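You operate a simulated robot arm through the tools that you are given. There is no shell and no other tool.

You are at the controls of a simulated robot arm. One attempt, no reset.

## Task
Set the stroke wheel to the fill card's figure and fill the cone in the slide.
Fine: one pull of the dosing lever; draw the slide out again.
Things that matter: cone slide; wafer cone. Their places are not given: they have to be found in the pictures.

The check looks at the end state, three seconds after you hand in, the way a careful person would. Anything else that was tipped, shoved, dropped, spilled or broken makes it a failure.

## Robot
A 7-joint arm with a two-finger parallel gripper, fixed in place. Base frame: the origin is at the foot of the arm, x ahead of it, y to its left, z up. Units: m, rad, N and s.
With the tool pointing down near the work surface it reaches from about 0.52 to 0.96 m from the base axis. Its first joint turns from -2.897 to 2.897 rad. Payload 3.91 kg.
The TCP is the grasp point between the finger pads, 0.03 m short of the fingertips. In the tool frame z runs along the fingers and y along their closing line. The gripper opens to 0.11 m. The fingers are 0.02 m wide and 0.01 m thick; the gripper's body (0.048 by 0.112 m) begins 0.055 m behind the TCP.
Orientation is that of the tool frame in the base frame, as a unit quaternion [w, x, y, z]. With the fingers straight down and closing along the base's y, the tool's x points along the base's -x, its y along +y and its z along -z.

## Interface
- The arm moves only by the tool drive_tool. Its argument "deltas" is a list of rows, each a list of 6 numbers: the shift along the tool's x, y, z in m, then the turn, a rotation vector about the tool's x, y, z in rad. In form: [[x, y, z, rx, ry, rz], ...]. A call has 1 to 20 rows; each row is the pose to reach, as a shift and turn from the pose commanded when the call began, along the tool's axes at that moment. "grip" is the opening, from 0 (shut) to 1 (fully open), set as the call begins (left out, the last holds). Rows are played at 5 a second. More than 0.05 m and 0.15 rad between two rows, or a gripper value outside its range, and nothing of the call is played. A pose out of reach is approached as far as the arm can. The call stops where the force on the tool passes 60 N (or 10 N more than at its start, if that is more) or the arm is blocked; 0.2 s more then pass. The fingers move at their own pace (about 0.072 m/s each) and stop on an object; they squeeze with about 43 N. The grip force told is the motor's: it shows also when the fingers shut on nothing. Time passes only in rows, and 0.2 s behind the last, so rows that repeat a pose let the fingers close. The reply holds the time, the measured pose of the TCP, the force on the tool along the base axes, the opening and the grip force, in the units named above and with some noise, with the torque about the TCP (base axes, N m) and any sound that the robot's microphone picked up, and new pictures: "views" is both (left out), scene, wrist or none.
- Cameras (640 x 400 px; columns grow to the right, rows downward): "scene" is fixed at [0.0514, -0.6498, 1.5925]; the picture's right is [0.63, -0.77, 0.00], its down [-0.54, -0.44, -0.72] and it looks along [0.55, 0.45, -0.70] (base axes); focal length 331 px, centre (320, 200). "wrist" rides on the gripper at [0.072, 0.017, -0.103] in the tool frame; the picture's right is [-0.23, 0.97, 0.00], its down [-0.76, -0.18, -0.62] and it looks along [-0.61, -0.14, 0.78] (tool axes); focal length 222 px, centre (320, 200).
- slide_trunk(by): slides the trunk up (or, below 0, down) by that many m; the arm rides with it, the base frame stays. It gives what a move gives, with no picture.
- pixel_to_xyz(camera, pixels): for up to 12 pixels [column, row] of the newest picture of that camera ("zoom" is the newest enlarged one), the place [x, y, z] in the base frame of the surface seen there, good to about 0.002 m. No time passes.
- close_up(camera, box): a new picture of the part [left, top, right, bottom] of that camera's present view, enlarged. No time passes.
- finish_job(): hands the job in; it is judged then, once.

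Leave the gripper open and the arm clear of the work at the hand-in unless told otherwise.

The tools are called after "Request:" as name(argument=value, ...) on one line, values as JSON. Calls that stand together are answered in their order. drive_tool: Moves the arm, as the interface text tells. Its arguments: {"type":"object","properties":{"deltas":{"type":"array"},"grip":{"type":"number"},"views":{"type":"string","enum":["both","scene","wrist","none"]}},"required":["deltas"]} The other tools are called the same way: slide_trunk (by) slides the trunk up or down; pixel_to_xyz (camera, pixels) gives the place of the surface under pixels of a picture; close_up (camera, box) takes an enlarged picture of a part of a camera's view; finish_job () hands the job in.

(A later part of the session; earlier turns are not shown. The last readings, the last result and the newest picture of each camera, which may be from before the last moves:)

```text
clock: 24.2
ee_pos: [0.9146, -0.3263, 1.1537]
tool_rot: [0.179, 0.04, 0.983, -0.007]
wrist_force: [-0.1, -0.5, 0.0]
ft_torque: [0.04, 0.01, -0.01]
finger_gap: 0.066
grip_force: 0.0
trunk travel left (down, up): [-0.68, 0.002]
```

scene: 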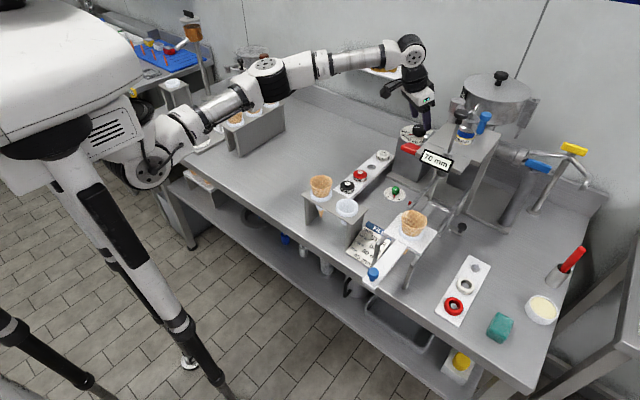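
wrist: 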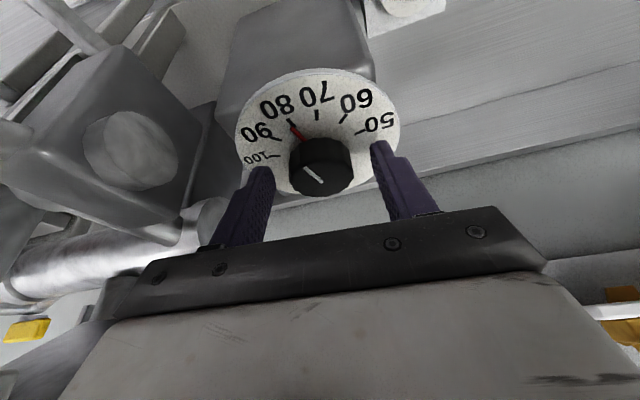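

Now retreat to about (0.61,-0.18,1.21).

Request:
drive_tool(deltas=[[0.0338, 0.0156, -0.0207, 0, 0, 0], [0.0675, 0.0313, -0.0414, 0, 0, 0], [0.1013, 0.0469, -0.0621, 0, 0, 0], [0.135, 0.0625, -0.0829, 0, 0, 0], [0.1688, 0.0781, -0.1036, 0, 0, 0], [0.2025, 0.0938, -0.1243, 0, 0, 0], [0.2363, 0.1094, -0.145, 0, 0, 0], [0.27, 0.125, -0.1657, 0, 0, 0]])

Request:
close_up(camera="scene", box=[390, 115, 450, 160])

```text
clock: 26.0
ee_pos: [0.6154, -0.176, 1.2131]
tool_rot: [0.179, 0.04, 0.983, -0.007]
wrist_force: [0.9, 0.8, 0.6]
ft_torque: [-0.01, 0.02, 0.05]
finger_gap: 0.066
grip_force: 0.1
trunk travel left (down, up): [-0.68, 0.002]
```

scene: 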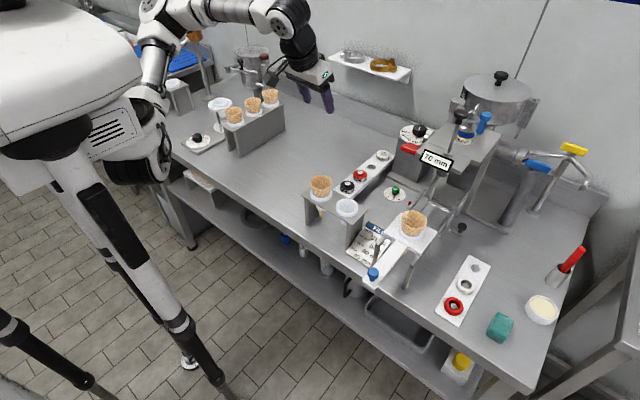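
wrist: 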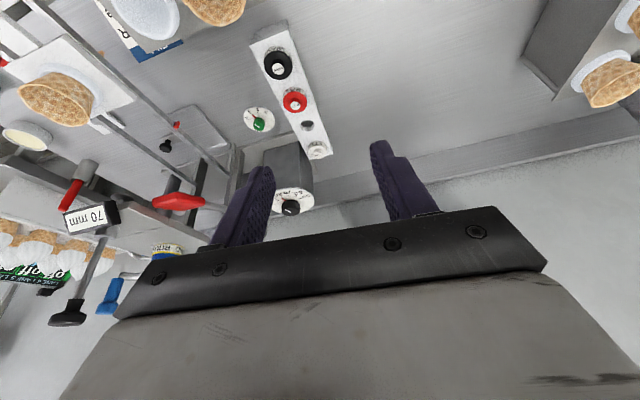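

```text
8.89 times, centred on (420, 138) of scene
```

zoom: 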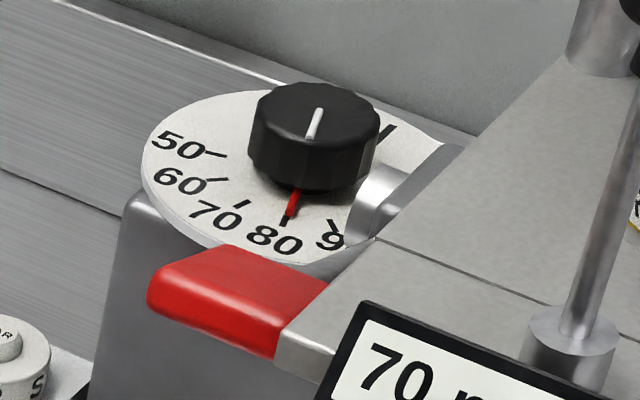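

The dial clearly reads 80 from above. Next I move toward the slide's blue knob, stopping above at about (0.40,-0.455,1.21).

Request:
drive_tool(deltas=[[0.0224, -0.0371, -0.0084, 0, 0, 0], [0.0448, -0.0741, -0.0169, 0, 0, 0], [0.0672, -0.1112, -0.0253, 0, 0, 0], [0.0897, -0.1483, -0.0337, 0, 0, 0], [0.1121, -0.1853, -0.0421, 0, 0, 0], [0.1345, -0.2224, -0.0506, 0, 0, 0], [0.1569, -0.2594, -0.059, 0, 0, 0], [0.1793, -0.2965, -0.0674, 0, 0, 0]])

```text
clock: 27.8
ee_pos: [0.4014, -0.458, 1.2128]
tool_rot: [0.177, 0.04, 0.983, -0.007]
wrist_force: [-0.9, -0.1, 0.5]
ft_torque: [0.03, 0.02, 0.0]
finger_gap: 0.0658
grip_force: 0.1
trunk travel left (down, up): [-0.68, 0.002]
```

scene: 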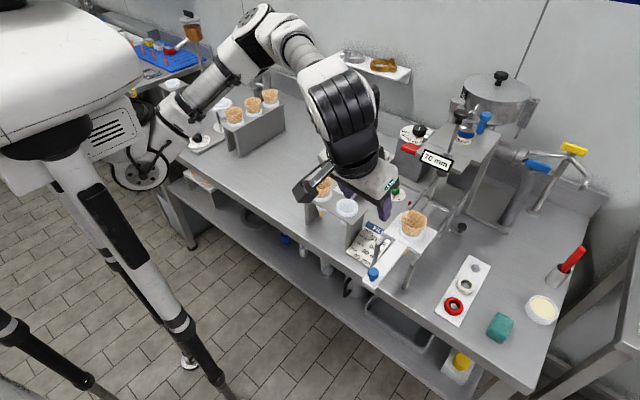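
wrist: 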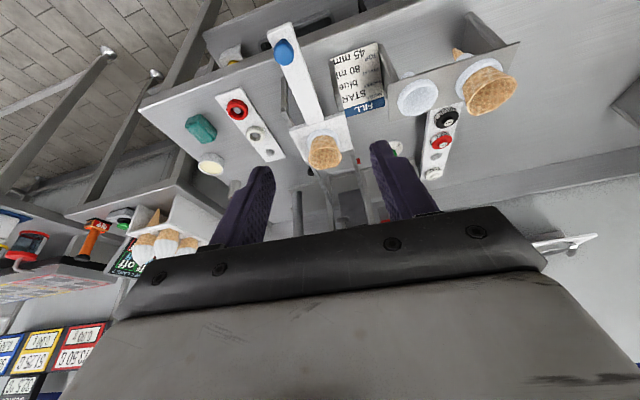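

The blue knob is at wrist (284,52). I zoom and measure it.

Request:
close_up(camera="wrist", box=[255, 20, 335, 80])

Request:
pixel_to_xyz(camera="wrist", pixels=[[284, 52], [277, 50], [292, 50], [284, 62], [284, 42], [272, 32], [294, 25], [300, 90], [313, 90], [324, 160], [311, 145], [341, 140]])

Request:
pixel_to_xyz(camera="scene", pixels=[[373, 267], [369, 272], [378, 272], [373, 270], [373, 279], [375, 282]])

```text
6.67 times, centred on (295, 50) of wrist
```

zoom: 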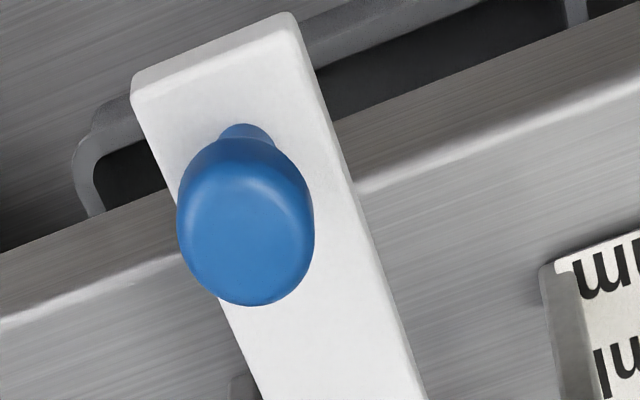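

```text
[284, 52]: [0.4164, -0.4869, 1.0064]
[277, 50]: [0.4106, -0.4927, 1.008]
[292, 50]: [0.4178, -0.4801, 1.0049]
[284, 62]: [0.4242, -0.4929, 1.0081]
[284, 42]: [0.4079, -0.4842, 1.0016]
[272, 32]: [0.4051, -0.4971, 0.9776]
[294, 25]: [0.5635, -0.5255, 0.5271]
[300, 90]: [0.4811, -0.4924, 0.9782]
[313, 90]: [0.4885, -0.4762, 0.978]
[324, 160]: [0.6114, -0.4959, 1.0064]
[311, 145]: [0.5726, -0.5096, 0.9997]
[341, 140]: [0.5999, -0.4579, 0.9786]
```

```text
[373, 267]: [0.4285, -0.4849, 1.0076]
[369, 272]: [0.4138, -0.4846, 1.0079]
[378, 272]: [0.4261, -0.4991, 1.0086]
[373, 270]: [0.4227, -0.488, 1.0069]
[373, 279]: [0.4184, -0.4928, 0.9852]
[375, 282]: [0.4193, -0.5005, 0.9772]
```

Blue knob head centre ≈(0.419,-0.488), top z≈1.008, bar top 0.978. I straighten the heading to +x, tilt to 0.5 rad so the hand leans back from the machine, and descend to just above the knob.

Request:
drive_tool(deltas=[[0, 0, 0, -0.028, 0, -0.075], [0, 0, 0, -0.028, 0, -0.075]], views="none")

Request:
drive_tool(deltas=[[0.0112, -0.0075, 0.0367, 0, -0.035, 0], [0.0225, -0.015, 0.0733, 0, -0.07, 0], [0.0337, -0.0225, 0.11, 0, -0.105, 0], [0.0449, -0.03, 0.1466, 0, -0.14, 0], [0.0449, -0.03, 0.1466, 0, -0.14, 0]])

```text
clock: 28.4
ee_pos: [0.4014, -0.4557, 1.2137]
tool_rot: [0.179, 0.0, 0.984, -0.002]
wrist_force: [-0.5, 0.0, 0.4]
ft_torque: [0.04, 0.02, 0.02]
finger_gap: 0.0659
grip_force: 0.0
trunk travel left (down, up): [-0.68, 0.002]
```

```text
clock: 29.6
ee_pos: [0.4114, -0.484, 1.0601]
tool_rot: [0.248, 0.001, 0.969, -0.001]
wrist_force: [-0.1, 0.9, -0.7]
ft_torque: [0.03, 0.02, 0.02]
finger_gap: 0.0659
grip_force: 0.0
trunk travel left (down, up): [-0.68, 0.002]
```

scene: 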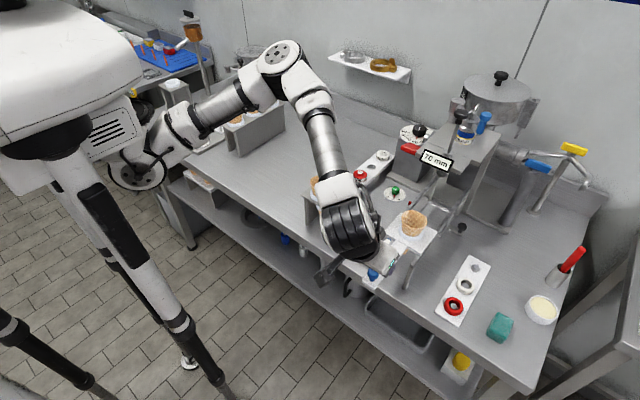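
wrist: 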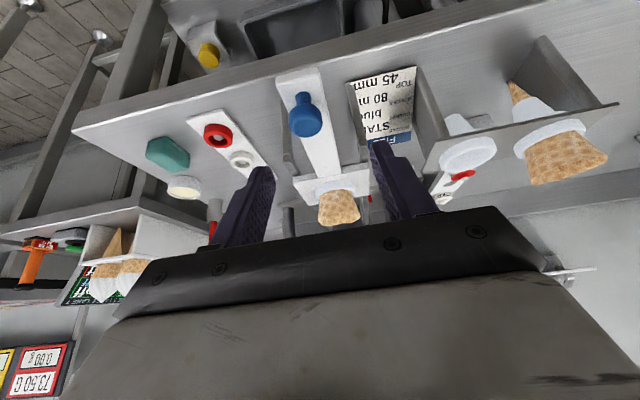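

Before going lower I check the heights of the forearm/wrist links over the cone stand.

Request:
pixel_to_xyz(camera="scene", pixels=[[325, 140], [335, 175], [342, 195], [348, 225], [375, 235], [318, 205], [360, 255], [330, 260], [313, 185], [322, 215], [385, 258], [372, 272]])

Request:
pixel_to_xyz(camera="wrist", pixels=[[565, 140], [565, 165], [600, 155], [470, 150], [308, 118], [298, 108], [318, 108], [305, 135], [302, 98], [338, 195], [338, 220], [320, 205]])

Request:
close_up(camera="scene", box=[290, 160, 420, 300])

```text
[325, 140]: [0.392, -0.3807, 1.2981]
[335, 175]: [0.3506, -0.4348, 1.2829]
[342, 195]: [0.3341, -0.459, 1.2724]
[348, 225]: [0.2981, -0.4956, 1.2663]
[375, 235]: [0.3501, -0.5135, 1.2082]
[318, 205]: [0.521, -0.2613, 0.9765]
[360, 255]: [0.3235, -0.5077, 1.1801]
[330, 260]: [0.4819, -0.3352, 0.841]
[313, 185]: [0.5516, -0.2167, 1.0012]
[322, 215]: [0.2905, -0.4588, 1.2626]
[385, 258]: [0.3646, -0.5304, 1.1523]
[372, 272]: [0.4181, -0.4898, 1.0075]
```

```text
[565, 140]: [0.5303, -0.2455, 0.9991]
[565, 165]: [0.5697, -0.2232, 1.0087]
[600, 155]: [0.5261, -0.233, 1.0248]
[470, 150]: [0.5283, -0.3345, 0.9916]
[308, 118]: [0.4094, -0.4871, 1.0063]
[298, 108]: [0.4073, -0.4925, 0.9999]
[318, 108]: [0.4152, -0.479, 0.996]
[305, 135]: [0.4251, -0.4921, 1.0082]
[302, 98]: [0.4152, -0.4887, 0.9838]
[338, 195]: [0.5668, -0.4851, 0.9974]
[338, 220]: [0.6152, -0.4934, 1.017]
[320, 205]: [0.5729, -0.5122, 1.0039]
```

```text
2.86 times, centred on (355, 230) of scene
```

zoom: 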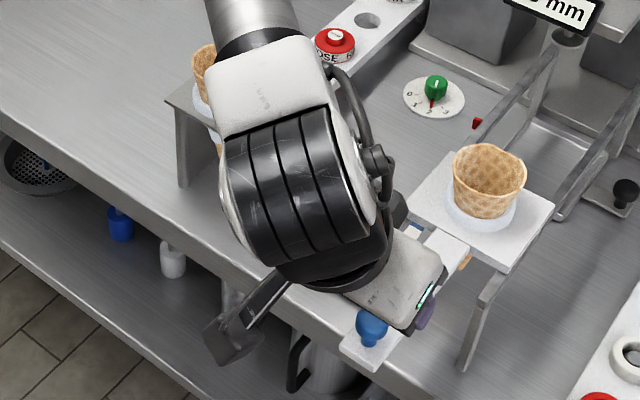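

The forearm clears the stand well (≥1.1 vs rim 1.025). Now lower 0.046 so the pads flank the blue knob head.

Request:
drive_tool(deltas=[[0.011, -0.0018, 0.0202, 0, 0, 0], [0.022, -0.0035, 0.0404, 0, 0, 0], [0.022, -0.0035, 0.0404, 0, 0, 0]], views="wrist")

```text
clock: 30.4
ee_pos: [0.4123, -0.4882, 1.0129]
tool_rot: [0.248, 0.001, 0.969, -0.001]
wrist_force: [-0.5, 0.0, 0.1]
ft_torque: [0.01, 0.01, 0.01]
finger_gap: 0.0661
grip_force: 0.0
trunk travel left (down, up): [-0.68, 0.002]
```

wrist: 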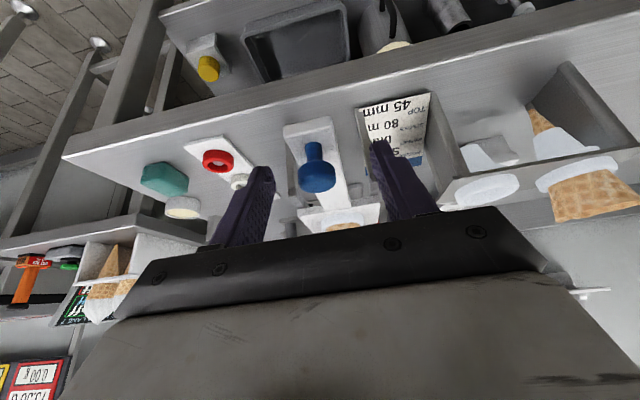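

Knob at (318,170), centred between the fingers. Closing the grip.

Request:
drive_tool(deltas=[[0, 0, 0, 0, 0, 0], [0, 0, 0, 0, 0, 0], [0, 0, 0, 0, 0, 0]], grip=0, views="wrist")

```text
clock: 31.2
ee_pos: [0.412, -0.4903, 1.0138]
tool_rot: [0.247, 0.001, 0.969, -0.002]
wrist_force: [2.1, -20.3, 0.3]
ft_torque: [-0.48, 0.18, -0.19]
finger_gap: 0.0231
grip_force: 45.1
trunk travel left (down, up): [-0.68, 0.002]
```

wrist: 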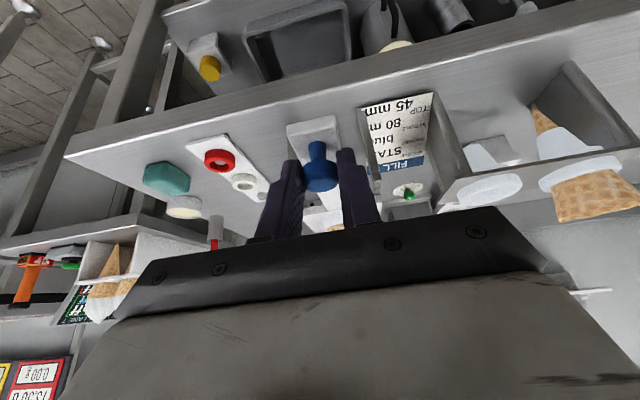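

Gripped (gap 0.023), with a sideways −20 N offset force, so I shift 3 mm to −y to relieve, then slowly push the slide in (+x) by 0.10 m.

Request:
drive_tool(deltas=[[0, -0.0015, 0, 0, 0, 0], [0, -0.003, 0, 0, 0, 0], [0, -0.003, 0, 0, 0, 0]], views="none")

Request:
drive_tool(deltas=[[-0.0088, 0, 0.0048, 0, 0, 0], [-0.0176, 0, 0.0096, 0, 0, 0], [-0.0263, 0, 0.0144, 0, 0, 0], [-0.0351, 0, 0.0192, 0, 0, 0], [-0.0439, 0, 0.024, 0, 0, 0], [-0.0527, 0, 0.0287, 0, 0, 0], [-0.0615, 0, 0.0335, 0, 0, 0], [-0.0702, 0, 0.0383, 0, 0, 0], [-0.079, 0, 0.0431, 0, 0, 0], [-0.0878, 0, 0.0479, 0, 0, 0]])

```text
clock: 32.0
ee_pos: [0.4097, -0.4905, 1.0128]
tool_rot: [0.247, 0.001, 0.969, 0.001]
wrist_force: [1.1, 0.0, -3.5]
ft_torque: [0.16, -0.13, 0.05]
finger_gap: 0.0231
grip_force: 45.1
trunk travel left (down, up): [-0.68, 0.002]
```

```text
clock: 34.2
ee_pos: [0.5128, -0.4899, 1.013]
tool_rot: [0.246, 0.001, 0.969, 0.001]
wrist_force: [0.1, 23.0, -23.9]
ft_torque: [0.33, 0.23, 0.18]
finger_gap: 0.0231
grip_force: 45.0
trunk travel left (down, up): [-0.68, 0.002]
```

scene: 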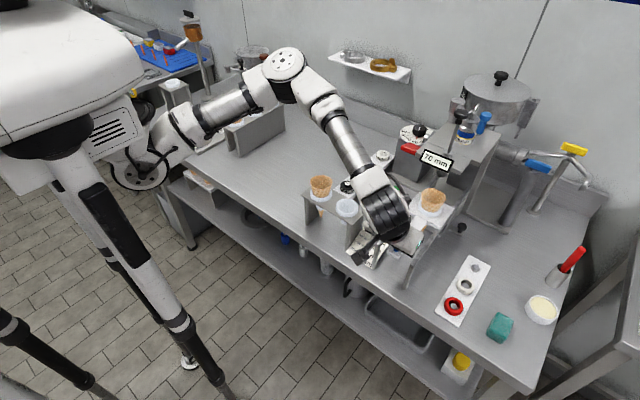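
wrist: 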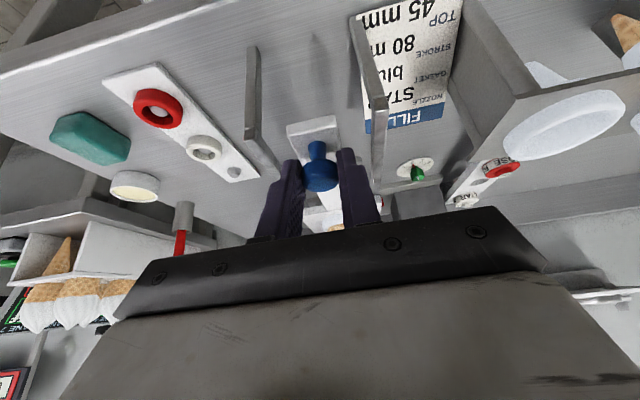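

The slide moved 0.10 m; the cone is at (432,200). Rails exert +23 N in y and −24 N in z, so I correct by +3 mm y, −3 mm z, and push further.

Request:
drive_tool(deltas=[[0.0007, 0.0015, 0.0013, 0, 0, 0], [0.0014, 0.003, 0.0026, 0, 0, 0], [0.0014, 0.003, 0.0026, 0, 0, 0]], views="none")

Request:
close_up(camera="scene", box=[390, 120, 500, 240])

```text
clock: 35.0
ee_pos: [0.511, -0.4903, 1.0125]
tool_rot: [0.249, 0.0, 0.969, -0.003]
wrist_force: [1.6, 3.4, -0.6]
ft_torque: [-0.09, 0.92, 0.05]
finger_gap: 0.0229
grip_force: 44.9
trunk travel left (down, up): [-0.68, 0.002]
```

```text
3.33 times, centred on (445, 180) of scene
```

zoom: 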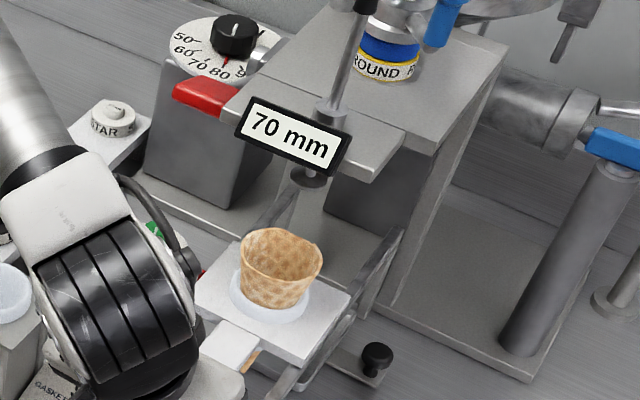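

The cone is now under the plunger at x≈0.69; the nozzle is 0.10 m further. I push another 0.05 m.

Request:
drive_tool(deltas=[[-0.0088, 0, 0.0048, 0, 0, 0], [-0.0176, 0, 0.0096, 0, 0, 0], [-0.0263, 0, 0.0144, 0, 0, 0], [-0.0351, 0, 0.0192, 0, 0, 0], [-0.0439, 0, 0.024, 0, 0, 0], [-0.0439, 0, 0.024, 0, 0, 0]])

```text
clock: 36.4
ee_pos: [0.5596, -0.4898, 1.0127]
tool_rot: [0.249, 0.001, 0.969, -0.003]
wrist_force: [0.7, -6.5, 26.5]
ft_torque: [-0.16, 0.19, -0.09]
finger_gap: 0.023
grip_force: 45.9
trunk travel left (down, up): [-0.68, 0.002]
```

scene: 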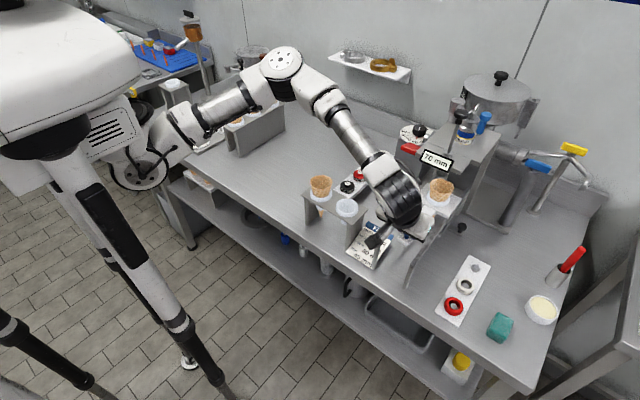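
wrist: 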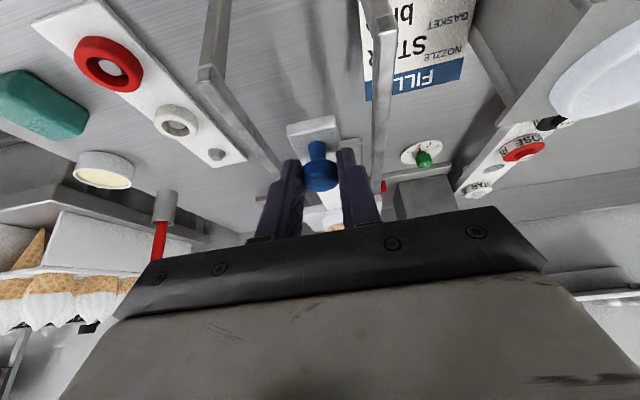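

Still moving; z force +26 N so I raise 3 mm and push the remaining 0.05 m, in small steps to detect the stop.

Request:
drive_tool(deltas=[[-0.0014, 0.0005, -0.0026, 0, 0, 0], [-0.0014, 0.0005, -0.0026, 0, 0, 0], [-0.0102, 0.0005, 0.0022, 0, 0, 0], [-0.019, 0.0005, 0.007, 0, 0, 0], [-0.0277, 0.0005, 0.0118, 0, 0, 0], [-0.0321, 0.0005, 0.0142, 0, 0, 0], [-0.0321, 0.0005, 0.0142, 0, 0, 0]])

Request:
close_up(camera="scene", box=[390, 120, 500, 240])

```text
clock: 38.0
ee_pos: [0.595, -0.4905, 1.0127]
tool_rot: [0.246, 0.001, 0.969, 0.0]
wrist_force: [-1.3, -11.7, 3.7]
ft_torque: [-0.25, 0.35, -0.17]
finger_gap: 0.023
grip_force: 45.0
trunk travel left (down, up): [-0.68, 0.002]
```

scene: 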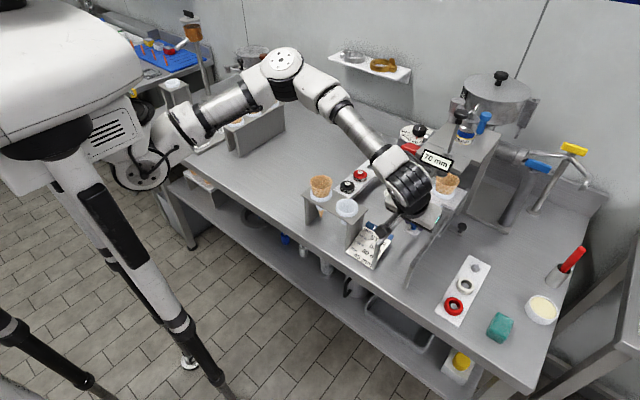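
wrist: 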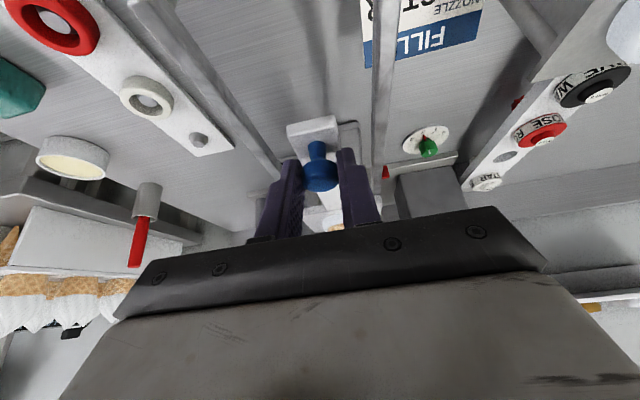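

```text
3.33 times, centred on (445, 180) of scene
```

zoom: 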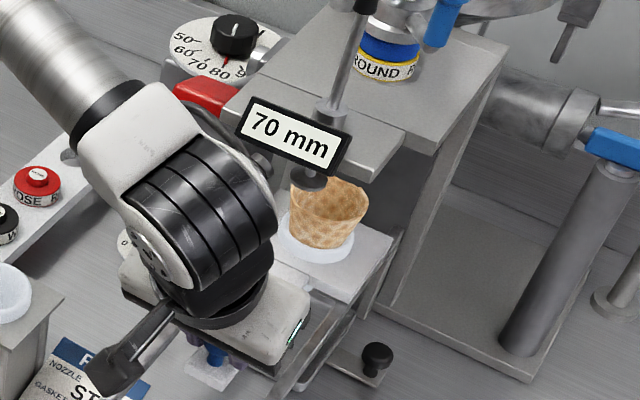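

The wrist is getting close to the red lever and the tag, so I measure clearances before continuing.

Request:
pixel_to_xyz(camera="scene", pixels=[[431, 180], [427, 168], [418, 163], [410, 160], [400, 155], [405, 150], [440, 155], [425, 150], [438, 208], [415, 195], [385, 140], [396, 146]])

Request:
close_up(camera="scene", box=[385, 130, 445, 190])

```text
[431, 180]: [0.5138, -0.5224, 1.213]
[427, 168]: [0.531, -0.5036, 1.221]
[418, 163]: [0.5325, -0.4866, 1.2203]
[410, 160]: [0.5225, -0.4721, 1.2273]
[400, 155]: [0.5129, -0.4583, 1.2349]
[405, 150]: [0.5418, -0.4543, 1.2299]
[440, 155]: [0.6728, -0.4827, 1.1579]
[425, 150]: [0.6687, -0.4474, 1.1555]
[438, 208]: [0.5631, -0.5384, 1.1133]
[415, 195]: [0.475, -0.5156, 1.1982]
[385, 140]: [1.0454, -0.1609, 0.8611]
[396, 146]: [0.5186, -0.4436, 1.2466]
```

```text
6.67 times, centred on (415, 160) of scene
```

zoom: 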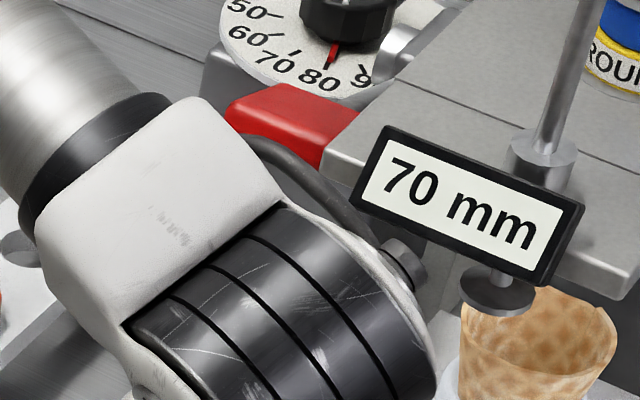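

Clearance is about 0.14 m to the lever. Slide travel so far ≈0.185. I push on in 5 mm steps until the stop or +0.03 m.

Request:
drive_tool(deltas=[[-0.0044, -0.001, 0.0024, 0, 0, 0], [-0.0088, -0.0015, 0.0048, 0, 0, 0], [-0.0132, -0.0015, 0.0072, 0, 0, 0], [-0.0132, -0.0015, 0.0072, 0, 0, 0]])

```text
clock: 39.0
ee_pos: [0.6116, -0.491, 1.0135]
tool_rot: [0.246, 0.001, 0.969, 0.001]
wrist_force: [-2.0, -3.7, -4.3]
ft_torque: [0.0, 0.02, -0.03]
finger_gap: 0.0232
grip_force: 45.5
trunk travel left (down, up): [-0.68, 0.002]
```

scene: 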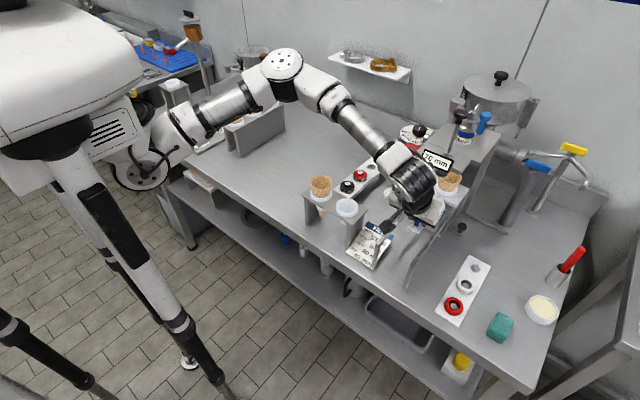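
wrist: 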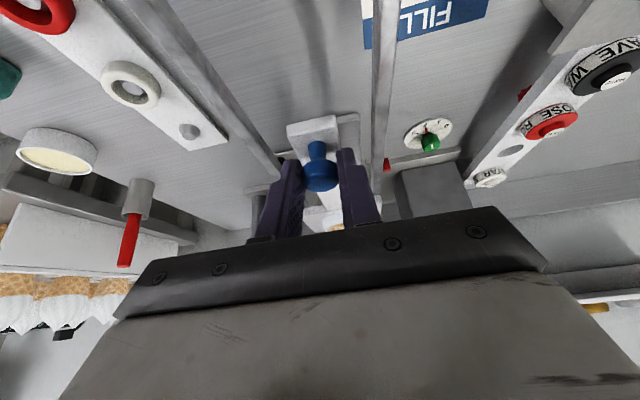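

Travel is ≈0.2015 m, still no stop. I zoom in on the nozzle ring and cone to compare their centres.

Request:
close_up(camera="scene", box=[440, 110, 500, 160])

Request:
close_up(camera="scene", box=[415, 150, 485, 220])

```text
8.00 times, centred on (470, 135) of scene
```

zoom: 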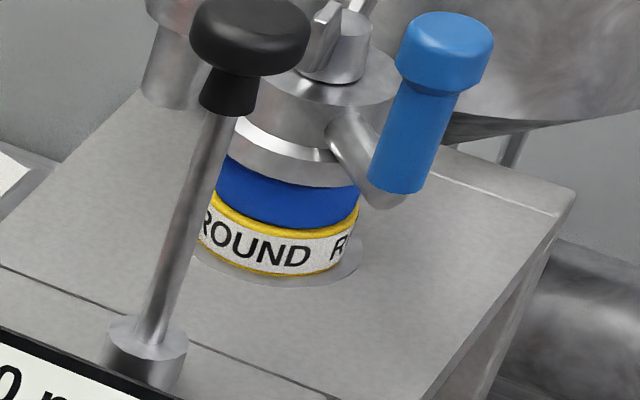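

```text
5.71 times, centred on (450, 185) of scene
```

zoom: 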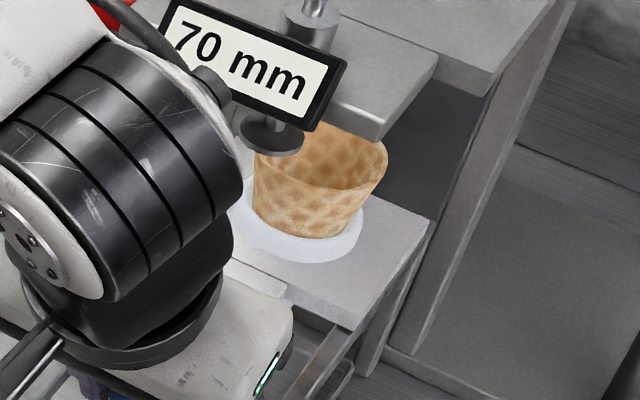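

Request:
pixel_to_xyz(camera="scene", pixels=[[457.2, 139], [459.4, 141.5], [462.5, 142.5], [465.6, 142.5], [468.7, 142], [471.9, 140.8], [473.5, 139.2], [474.8, 141], [465, 145.3]])

Request:
pixel_to_xyz(camera="zoom", pixels=[[262, 200], [290, 225], [320, 232], [350, 215], [372, 185], [240, 215], [300, 258], [358, 225], [425, 225], [345, 318], [260, 185], [383, 170]])

```text
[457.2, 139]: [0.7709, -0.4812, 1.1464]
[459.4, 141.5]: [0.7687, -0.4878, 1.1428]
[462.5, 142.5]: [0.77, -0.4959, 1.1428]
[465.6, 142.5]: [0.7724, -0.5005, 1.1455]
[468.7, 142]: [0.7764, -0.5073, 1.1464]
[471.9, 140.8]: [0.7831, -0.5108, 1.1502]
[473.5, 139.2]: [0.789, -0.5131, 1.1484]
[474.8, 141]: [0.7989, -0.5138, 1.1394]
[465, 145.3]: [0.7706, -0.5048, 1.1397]
```

```text
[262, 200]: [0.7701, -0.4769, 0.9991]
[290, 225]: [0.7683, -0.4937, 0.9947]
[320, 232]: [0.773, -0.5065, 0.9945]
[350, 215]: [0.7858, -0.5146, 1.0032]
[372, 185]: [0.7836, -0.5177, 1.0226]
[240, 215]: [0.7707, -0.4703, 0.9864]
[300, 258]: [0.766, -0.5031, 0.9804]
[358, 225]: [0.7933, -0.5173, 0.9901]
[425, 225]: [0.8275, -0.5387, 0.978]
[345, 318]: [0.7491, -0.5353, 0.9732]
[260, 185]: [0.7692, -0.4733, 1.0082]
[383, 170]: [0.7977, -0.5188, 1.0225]
```

Nozzle centre fits to (0.791,-0.490); the plate/cone centre is ≈(0.790,-0.489) — aligned. I nudge 4 mm further to feel whether the end stop is right here.

Request:
drive_tool(deltas=[[-0.0018, 0, 0.001, 0, 0, 0], [-0.0035, 0, 0.0019, 0, 0, 0], [-0.0035, 0, 0.0019, 0, 0, 0]], views="none")

```text
clock: 39.8
ee_pos: [0.6121, -0.49, 1.0129]
tool_rot: [0.246, 0.002, 0.969, 0.0]
wrist_force: [-26.0, 12.1, -10.8]
ft_torque: [0.19, -0.05, 0.07]
finger_gap: 0.0231
grip_force: 45.1
trunk travel left (down, up): [-0.68, 0.002]
```

That's the end stop (−26 N in x with no further travel), so the cone is under the nozzle. I relax the push and open the fingers just a little.

Request:
drive_tool(deltas=[[0.0028, 0.001, -0.002, 0, 0, 0], [0.0028, 0.001, -0.002, 0, 0, 0]], views="none")

Request:
drive_tool(deltas=[[0, 0, 0, 0, 0, 0], [0, 0, 0, 0, 0, 0], [0, 0, 0, 0, 0, 0]], grip=0.45)

```text
clock: 40.4
ee_pos: [0.6127, -0.4899, 1.0129]
tool_rot: [0.246, 0.0, 0.969, -0.001]
wrist_force: [-12.7, 0.3, -13.2]
ft_torque: [-0.04, 1.29, 0.03]
finger_gap: 0.0229
grip_force: 45.0
trunk travel left (down, up): [-0.68, 0.002]
```

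```text
clock: 41.2
ee_pos: [0.6129, -0.4902, 1.0147]
tool_rot: [0.248, 0.0, 0.969, 0.0]
wrist_force: [0.7, 0.3, -0.1]
ft_torque: [0.01, 0.01, 0.01]
finger_gap: 0.0496
grip_force: 0.0
trunk travel left (down, up): [-0.68, 0.002]
```

scene: 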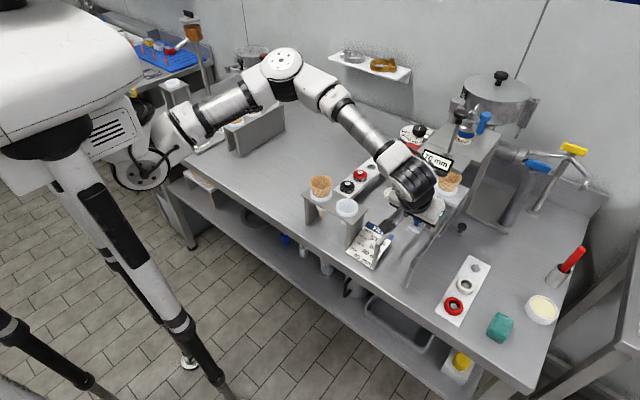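
wrist: 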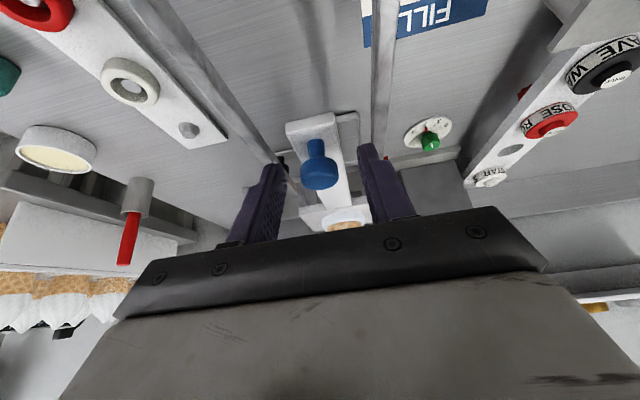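

Released. I retreat along the tool axis (up and back), away from the knob.

Request:
drive_tool(deltas=[[0, 0, -0.04, 0, 0, 0], [0, 0, -0.08, 0, 0, 0], [0, 0, -0.12, 0, 0, 0], [0.04, 0, -0.15, 0, 0, 0]])

Request:
close_up(camera="wrist", box=[280, 120, 400, 240])

```text
clock: 42.2
ee_pos: [0.5036, -0.4904, 1.1272]
tool_rot: [0.247, 0.001, 0.969, -0.001]
wrist_force: [0.5, 0.1, 0.6]
ft_torque: [0.02, 0.01, 0.01]
finger_gap: 0.0496
grip_force: 0.0
trunk travel left (down, up): [-0.68, 0.002]
```

scene: 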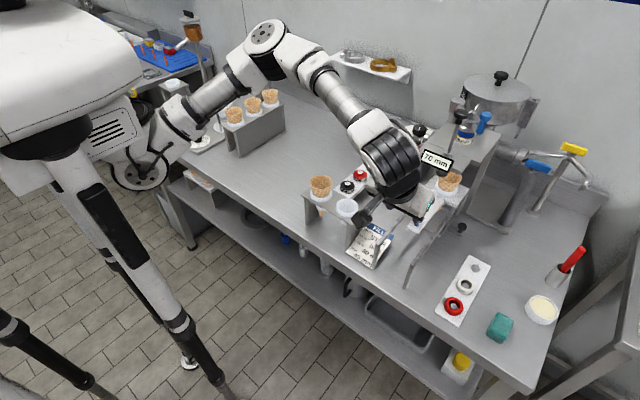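
wrist: 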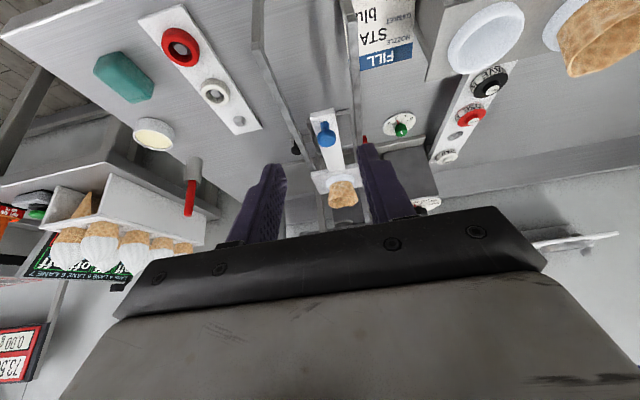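

```text
3.33 times, centred on (340, 180) of wrist
```

zoom: 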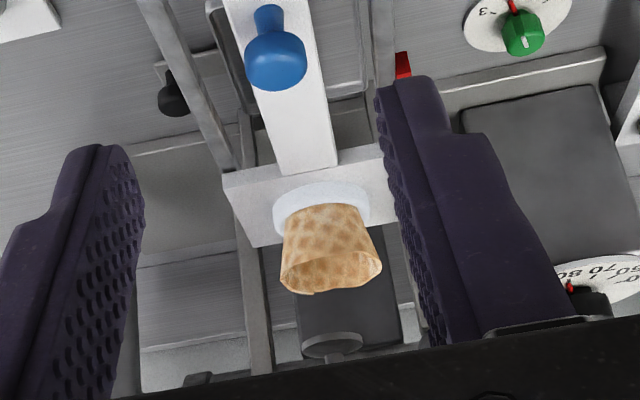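

The slide sits fully in with the cone upright. Now I move up and left to about (0.55,-0.30,1.27), while turning the heading to −69° to approach the lever from its free left side.

Request:
drive_tool(deltas=[[-0.0123, 0.0211, -0.011, 0.0639, 0, 0.1171], [-0.0247, 0.0422, -0.022, 0.1278, 0, 0.2341], [-0.037, 0.0633, -0.033, 0.1917, 0, 0.3512], [-0.0493, 0.0844, -0.044, 0.2556, 0, 0.4682], [-0.0617, 0.1056, -0.055, 0.3194, 0, 0.5853], [-0.074, 0.1267, -0.066, 0.3833, 0, 0.7023], [-0.0863, 0.1478, -0.077, 0.4472, 0, 0.8194], [-0.0987, 0.1689, -0.088, 0.5111, 0, 0.9364], [-0.111, 0.19, -0.099, 0.575, 0, 1.0535]], grip=0.45)

```text
clock: 44.2
ee_pos: [0.5562, -0.2962, 1.2683]
tool_rot: [0.204, 0.549, 0.798, -0.141]
wrist_force: [0.3, -0.5, -1.2]
ft_torque: [-0.02, -0.01, 0.0]
finger_gap: 0.0494
grip_force: 0.1
trunk travel left (down, up): [-0.68, 0.002]
```

scene: 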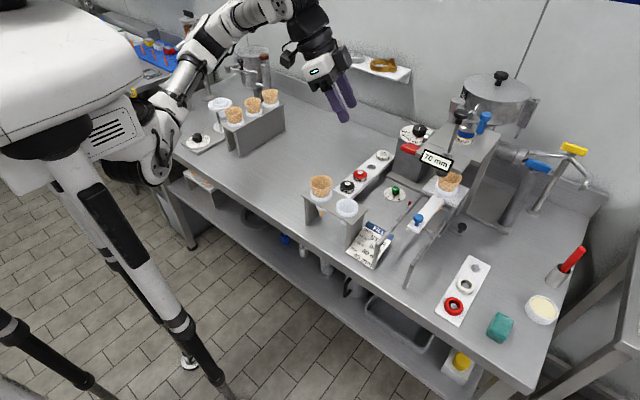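
wrist: 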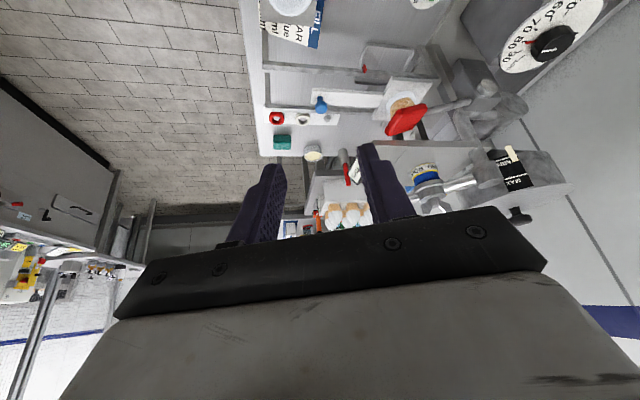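

A good view of the lever. I zoom on it to measure its handle and pivot.

Request:
close_up(camera="wrist", box=[375, 65, 505, 155])

```text
4.44 times, centred on (440, 110) of wrist
```

zoom: 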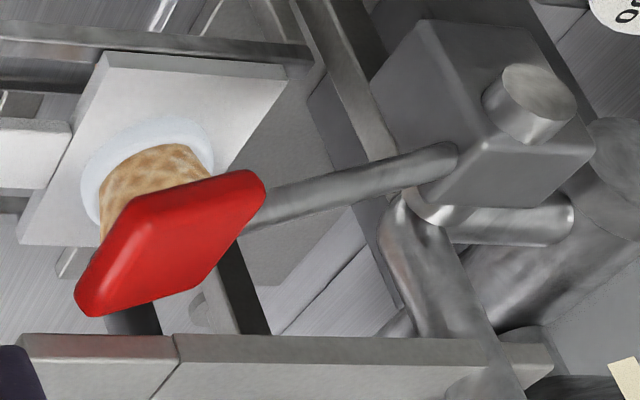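

Request:
pixel_to_xyz(camera="zoom", pixels=[[90, 300], [120, 250], [150, 215], [240, 180], [255, 210], [200, 280], [170, 250], [210, 220], [300, 200], [420, 165], [540, 90], [60, 345]])

```text
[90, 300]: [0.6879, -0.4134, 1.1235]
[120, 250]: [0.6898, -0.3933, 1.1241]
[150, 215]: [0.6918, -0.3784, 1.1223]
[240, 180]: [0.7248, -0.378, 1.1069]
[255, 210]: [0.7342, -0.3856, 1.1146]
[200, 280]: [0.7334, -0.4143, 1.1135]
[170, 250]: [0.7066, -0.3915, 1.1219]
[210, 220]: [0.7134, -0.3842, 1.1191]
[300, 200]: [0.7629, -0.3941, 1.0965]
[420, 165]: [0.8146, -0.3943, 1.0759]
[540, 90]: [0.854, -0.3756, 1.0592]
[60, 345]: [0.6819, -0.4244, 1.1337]
```

The handle spans x 0.688–0.735, y −0.418…−0.377, top z≈1.12; pivot ≈(0.854, 1.059). The gap to the plate is too small for a finger, so I'll pull it down by pressing with closed fingers on its top near (0.712,-0.389). First move to just above.

Request:
drive_tool(deltas=[[-0.0141, 0.0225, 0.0275, 0, 0, 0], [-0.0283, 0.045, 0.0551, 0, 0, 0], [-0.0424, 0.0675, 0.0826, 0, 0, 0], [-0.0566, 0.09, 0.1102, 0, 0, 0], [-0.0707, 0.1125, 0.1377, 0, 0, 0], [-0.0707, 0.1125, 0.1377, 0, 0, 0]], grip=0)

Request:
close_up(camera="scene", box=[370, 110, 460, 190])

```text
clock: 45.6
ee_pos: [0.7083, -0.3782, 1.1812]
tool_rot: [0.205, 0.548, 0.799, -0.14]
wrist_force: [0.0, 0.7, -0.4]
ft_torque: [0.01, 0.04, 0.03]
finger_gap: 0.0001
grip_force: 37.3
trunk travel left (down, up): [-0.68, 0.002]
```

scene: 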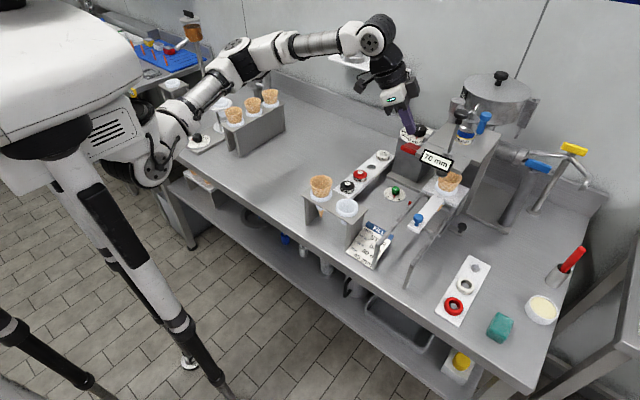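
wrist: 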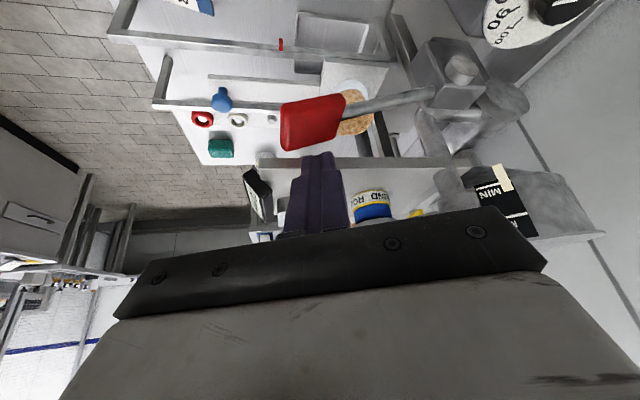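

```text
5.00 times, centred on (415, 150) of scene
```

zoom: 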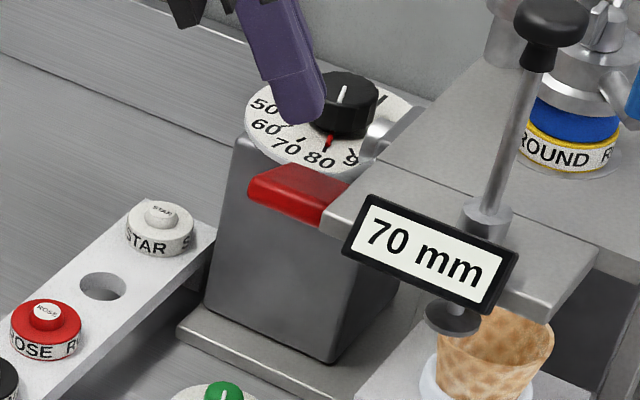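

The closed fingertips hover above the handle. I press down along the lever's arc, first ~15°, checking force.

Request:
drive_tool(deltas=[[0.0096, 0, 0.0176, 0, 0, 0], [0.0148, 0, 0.0272, 0, 0, 0], [0.0221, -0.0046, 0.0368, 0, 0, 0], [0.0296, -0.0084, 0.0475, 0, 0, 0], [0.0368, -0.0111, 0.0586, 0, 0, 0]])

```text
clock: 46.8
ee_pos: [0.6932, -0.3772, 1.1115]
tool_rot: [0.204, 0.548, 0.799, -0.14]
wrist_force: [1.6, -0.3, 2.9]
ft_torque: [-0.01, -0.04, 0.05]
finger_gap: 0.0
grip_force: 37.5
trunk travel left (down, up): [-0.68, 0.002]
```

scene: 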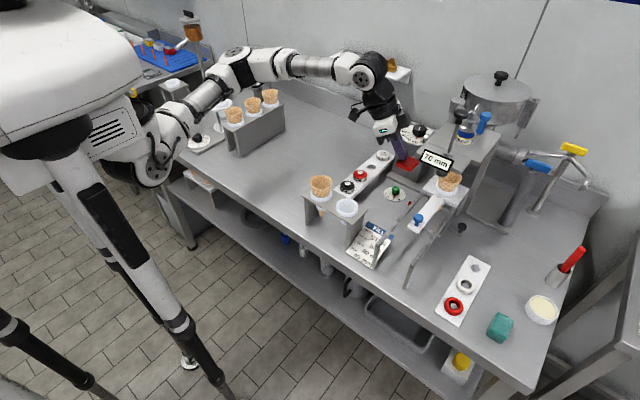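
wrist: 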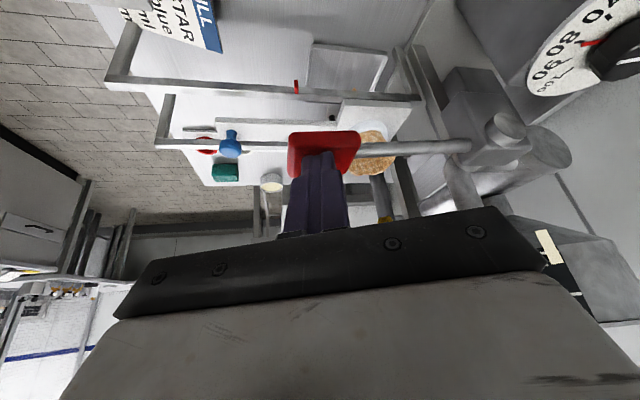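

The lever moves easily (~3 N). I continue the same single pull another 25°.

Request:
drive_tool(deltas=[[0.0062, 0.0009, 0.012, 0, 0, 0], [0.0127, 0.0006, 0.0238, 0, 0, 0], [0.019, 0.0011, 0.0358, 0, 0, 0], [0.0249, 0.0028, 0.0479, 0, 0, 0], [0.0303, 0.0055, 0.06, 0, 0, 0]])

```text
clock: 47.7
ee_pos: [0.6949, -0.379, 1.0786]
tool_rot: [0.219, 0.547, 0.795, -0.145]
wrist_force: [-16.2, 16.3, 29.5]
ft_torque: [0.38, 0.29, 0.06]
finger_gap: 0.0
grip_force: 37.9
trunk travel left (down, up): [-0.68, 0.002]
stopped in row 4: the force on the tool passed its limit at 70 N (the readings are from after the stop); the commanded pose is now the measured one
```

scene: 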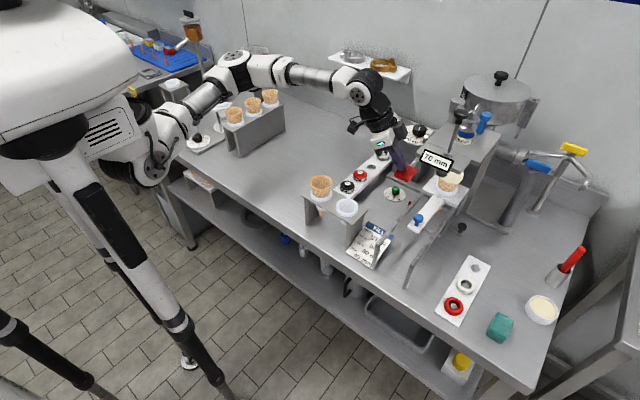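
wrist: 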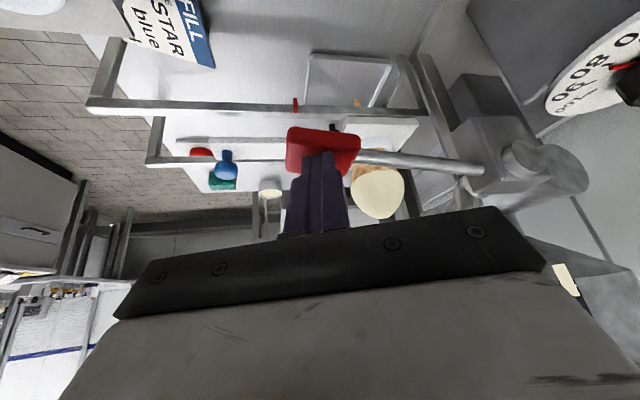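

The pull hit a stop (~70 N) at about horizontal, and cream is now visible in the cone at wrist (375,190). I zoom to check the lever and cone.

Request:
close_up(camera="wrist", box=[270, 100, 490, 240])

Request:
close_up(camera="scene", box=[380, 130, 490, 230])

```text
2.86 times, centred on (380, 170) of wrist
```

zoom: 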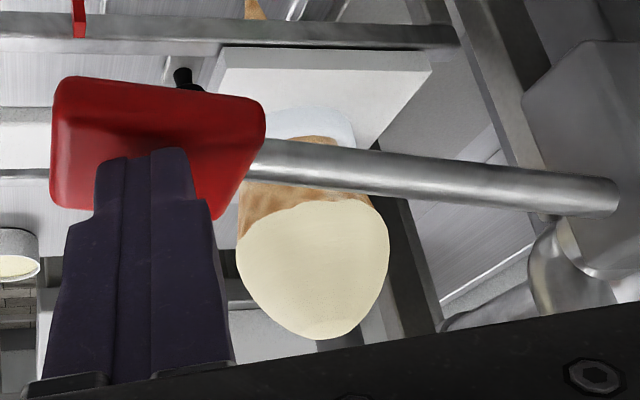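

```text
4.00 times, centred on (435, 180) of scene
```

zoom: 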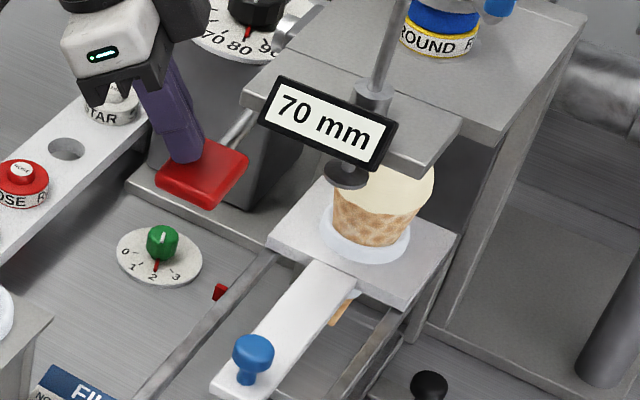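

The cone is filled with a dome, and the lever is at its lower stop. I now raise the fingers gradually back along the arc and see if the lever springs back.

Request:
drive_tool(deltas=[[-0.0058, 0, -0.0105, 0, 0, 0], [-0.0123, 0.0009, -0.0218, 0, 0, 0], [-0.0205, 0.0037, -0.0345, 0, 0, 0], [-0.0289, 0.0075, -0.047, 0, 0, 0], [-0.0373, 0.0112, -0.0594, 0, 0, 0], [-0.0517, 0.0112, -0.0857, 0, 0, 0]])

Request:
close_up(camera="scene", box=[380, 130, 490, 230])

```text
clock: 49.1
ee_pos: [0.7089, -0.378, 1.1716]
tool_rot: [0.215, 0.547, 0.796, -0.144]
wrist_force: [-1.2, 0.1, 0.1]
ft_torque: [0.0, -0.02, 0.04]
finger_gap: 0.0
grip_force: 37.5
trunk travel left (down, up): [-0.68, 0.002]
```

scene: 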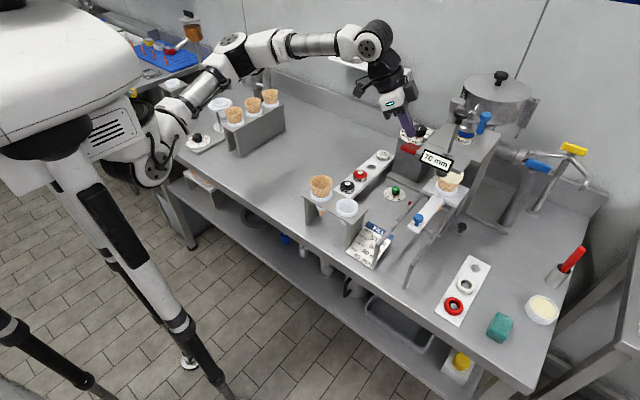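
wrist: 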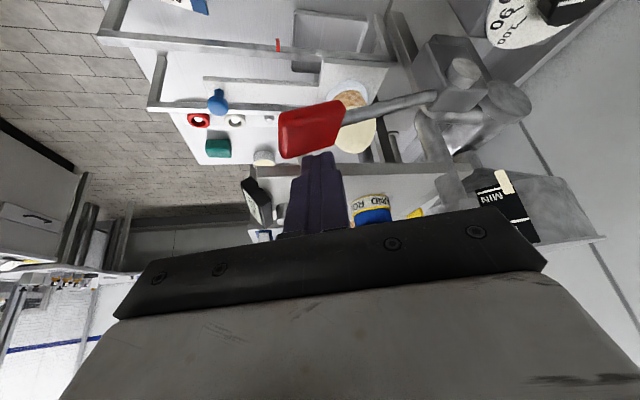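

```text
4.00 times, centred on (435, 180) of scene
```

zoom: 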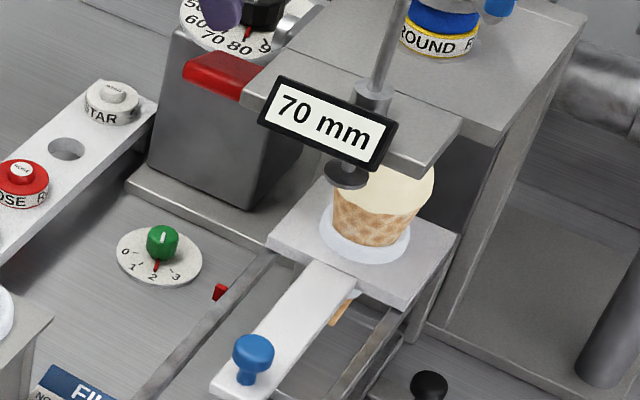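

The lever has sprung back to its rest position. Before drawing the slide out I check that the cream dome clears the plunger pad.

Request:
pixel_to_xyz(camera="scene", pixels=[[449, 173], [453, 175], [457, 177], [460, 176], [455, 181], [441, 174], [438, 173], [445, 174], [418, 217]])

Request:
pixel_to_xyz(camera="wrist", pixels=[[355, 130], [360, 140], [350, 148], [368, 130], [358, 150], [217, 100]])

```text
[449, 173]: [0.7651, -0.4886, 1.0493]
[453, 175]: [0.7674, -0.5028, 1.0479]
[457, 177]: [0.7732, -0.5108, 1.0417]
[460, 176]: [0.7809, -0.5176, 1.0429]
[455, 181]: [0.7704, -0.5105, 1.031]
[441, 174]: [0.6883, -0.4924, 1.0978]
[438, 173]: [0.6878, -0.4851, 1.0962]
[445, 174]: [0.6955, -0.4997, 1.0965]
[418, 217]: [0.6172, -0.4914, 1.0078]
```

```text
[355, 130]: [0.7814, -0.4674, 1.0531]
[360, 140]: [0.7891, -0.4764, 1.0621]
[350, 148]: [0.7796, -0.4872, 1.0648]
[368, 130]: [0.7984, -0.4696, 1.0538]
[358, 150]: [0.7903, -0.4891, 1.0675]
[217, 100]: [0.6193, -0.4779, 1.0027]
```

Dome top ≈1.068 vs pad underside ≈1.093: clear. I retrace my path back to the slide knob: first up and back to (0.556,-0.296,1.268).

Request:
drive_tool(deltas=[[0.0137, -0.0227, -0.0295, 0, 0.005, 0], [0.0275, -0.0454, -0.059, 0, 0.01, 0], [0.0412, -0.068, -0.0886, 0, 0.015, 0], [0.055, -0.0907, -0.1181, 0, 0.02, 0], [0.0687, -0.1134, -0.1476, 0, 0.0235, 0]], views="none")

```text
clock: 50.3
ee_pos: [0.5542, -0.295, 1.2659]
tool_rot: [0.206, 0.549, 0.798, -0.138]
wrist_force: [-0.9, 1.2, 0.6]
ft_torque: [0.04, -0.02, 0.01]
finger_gap: 0.0
grip_force: 37.4
trunk travel left (down, up): [-0.68, 0.002]
```

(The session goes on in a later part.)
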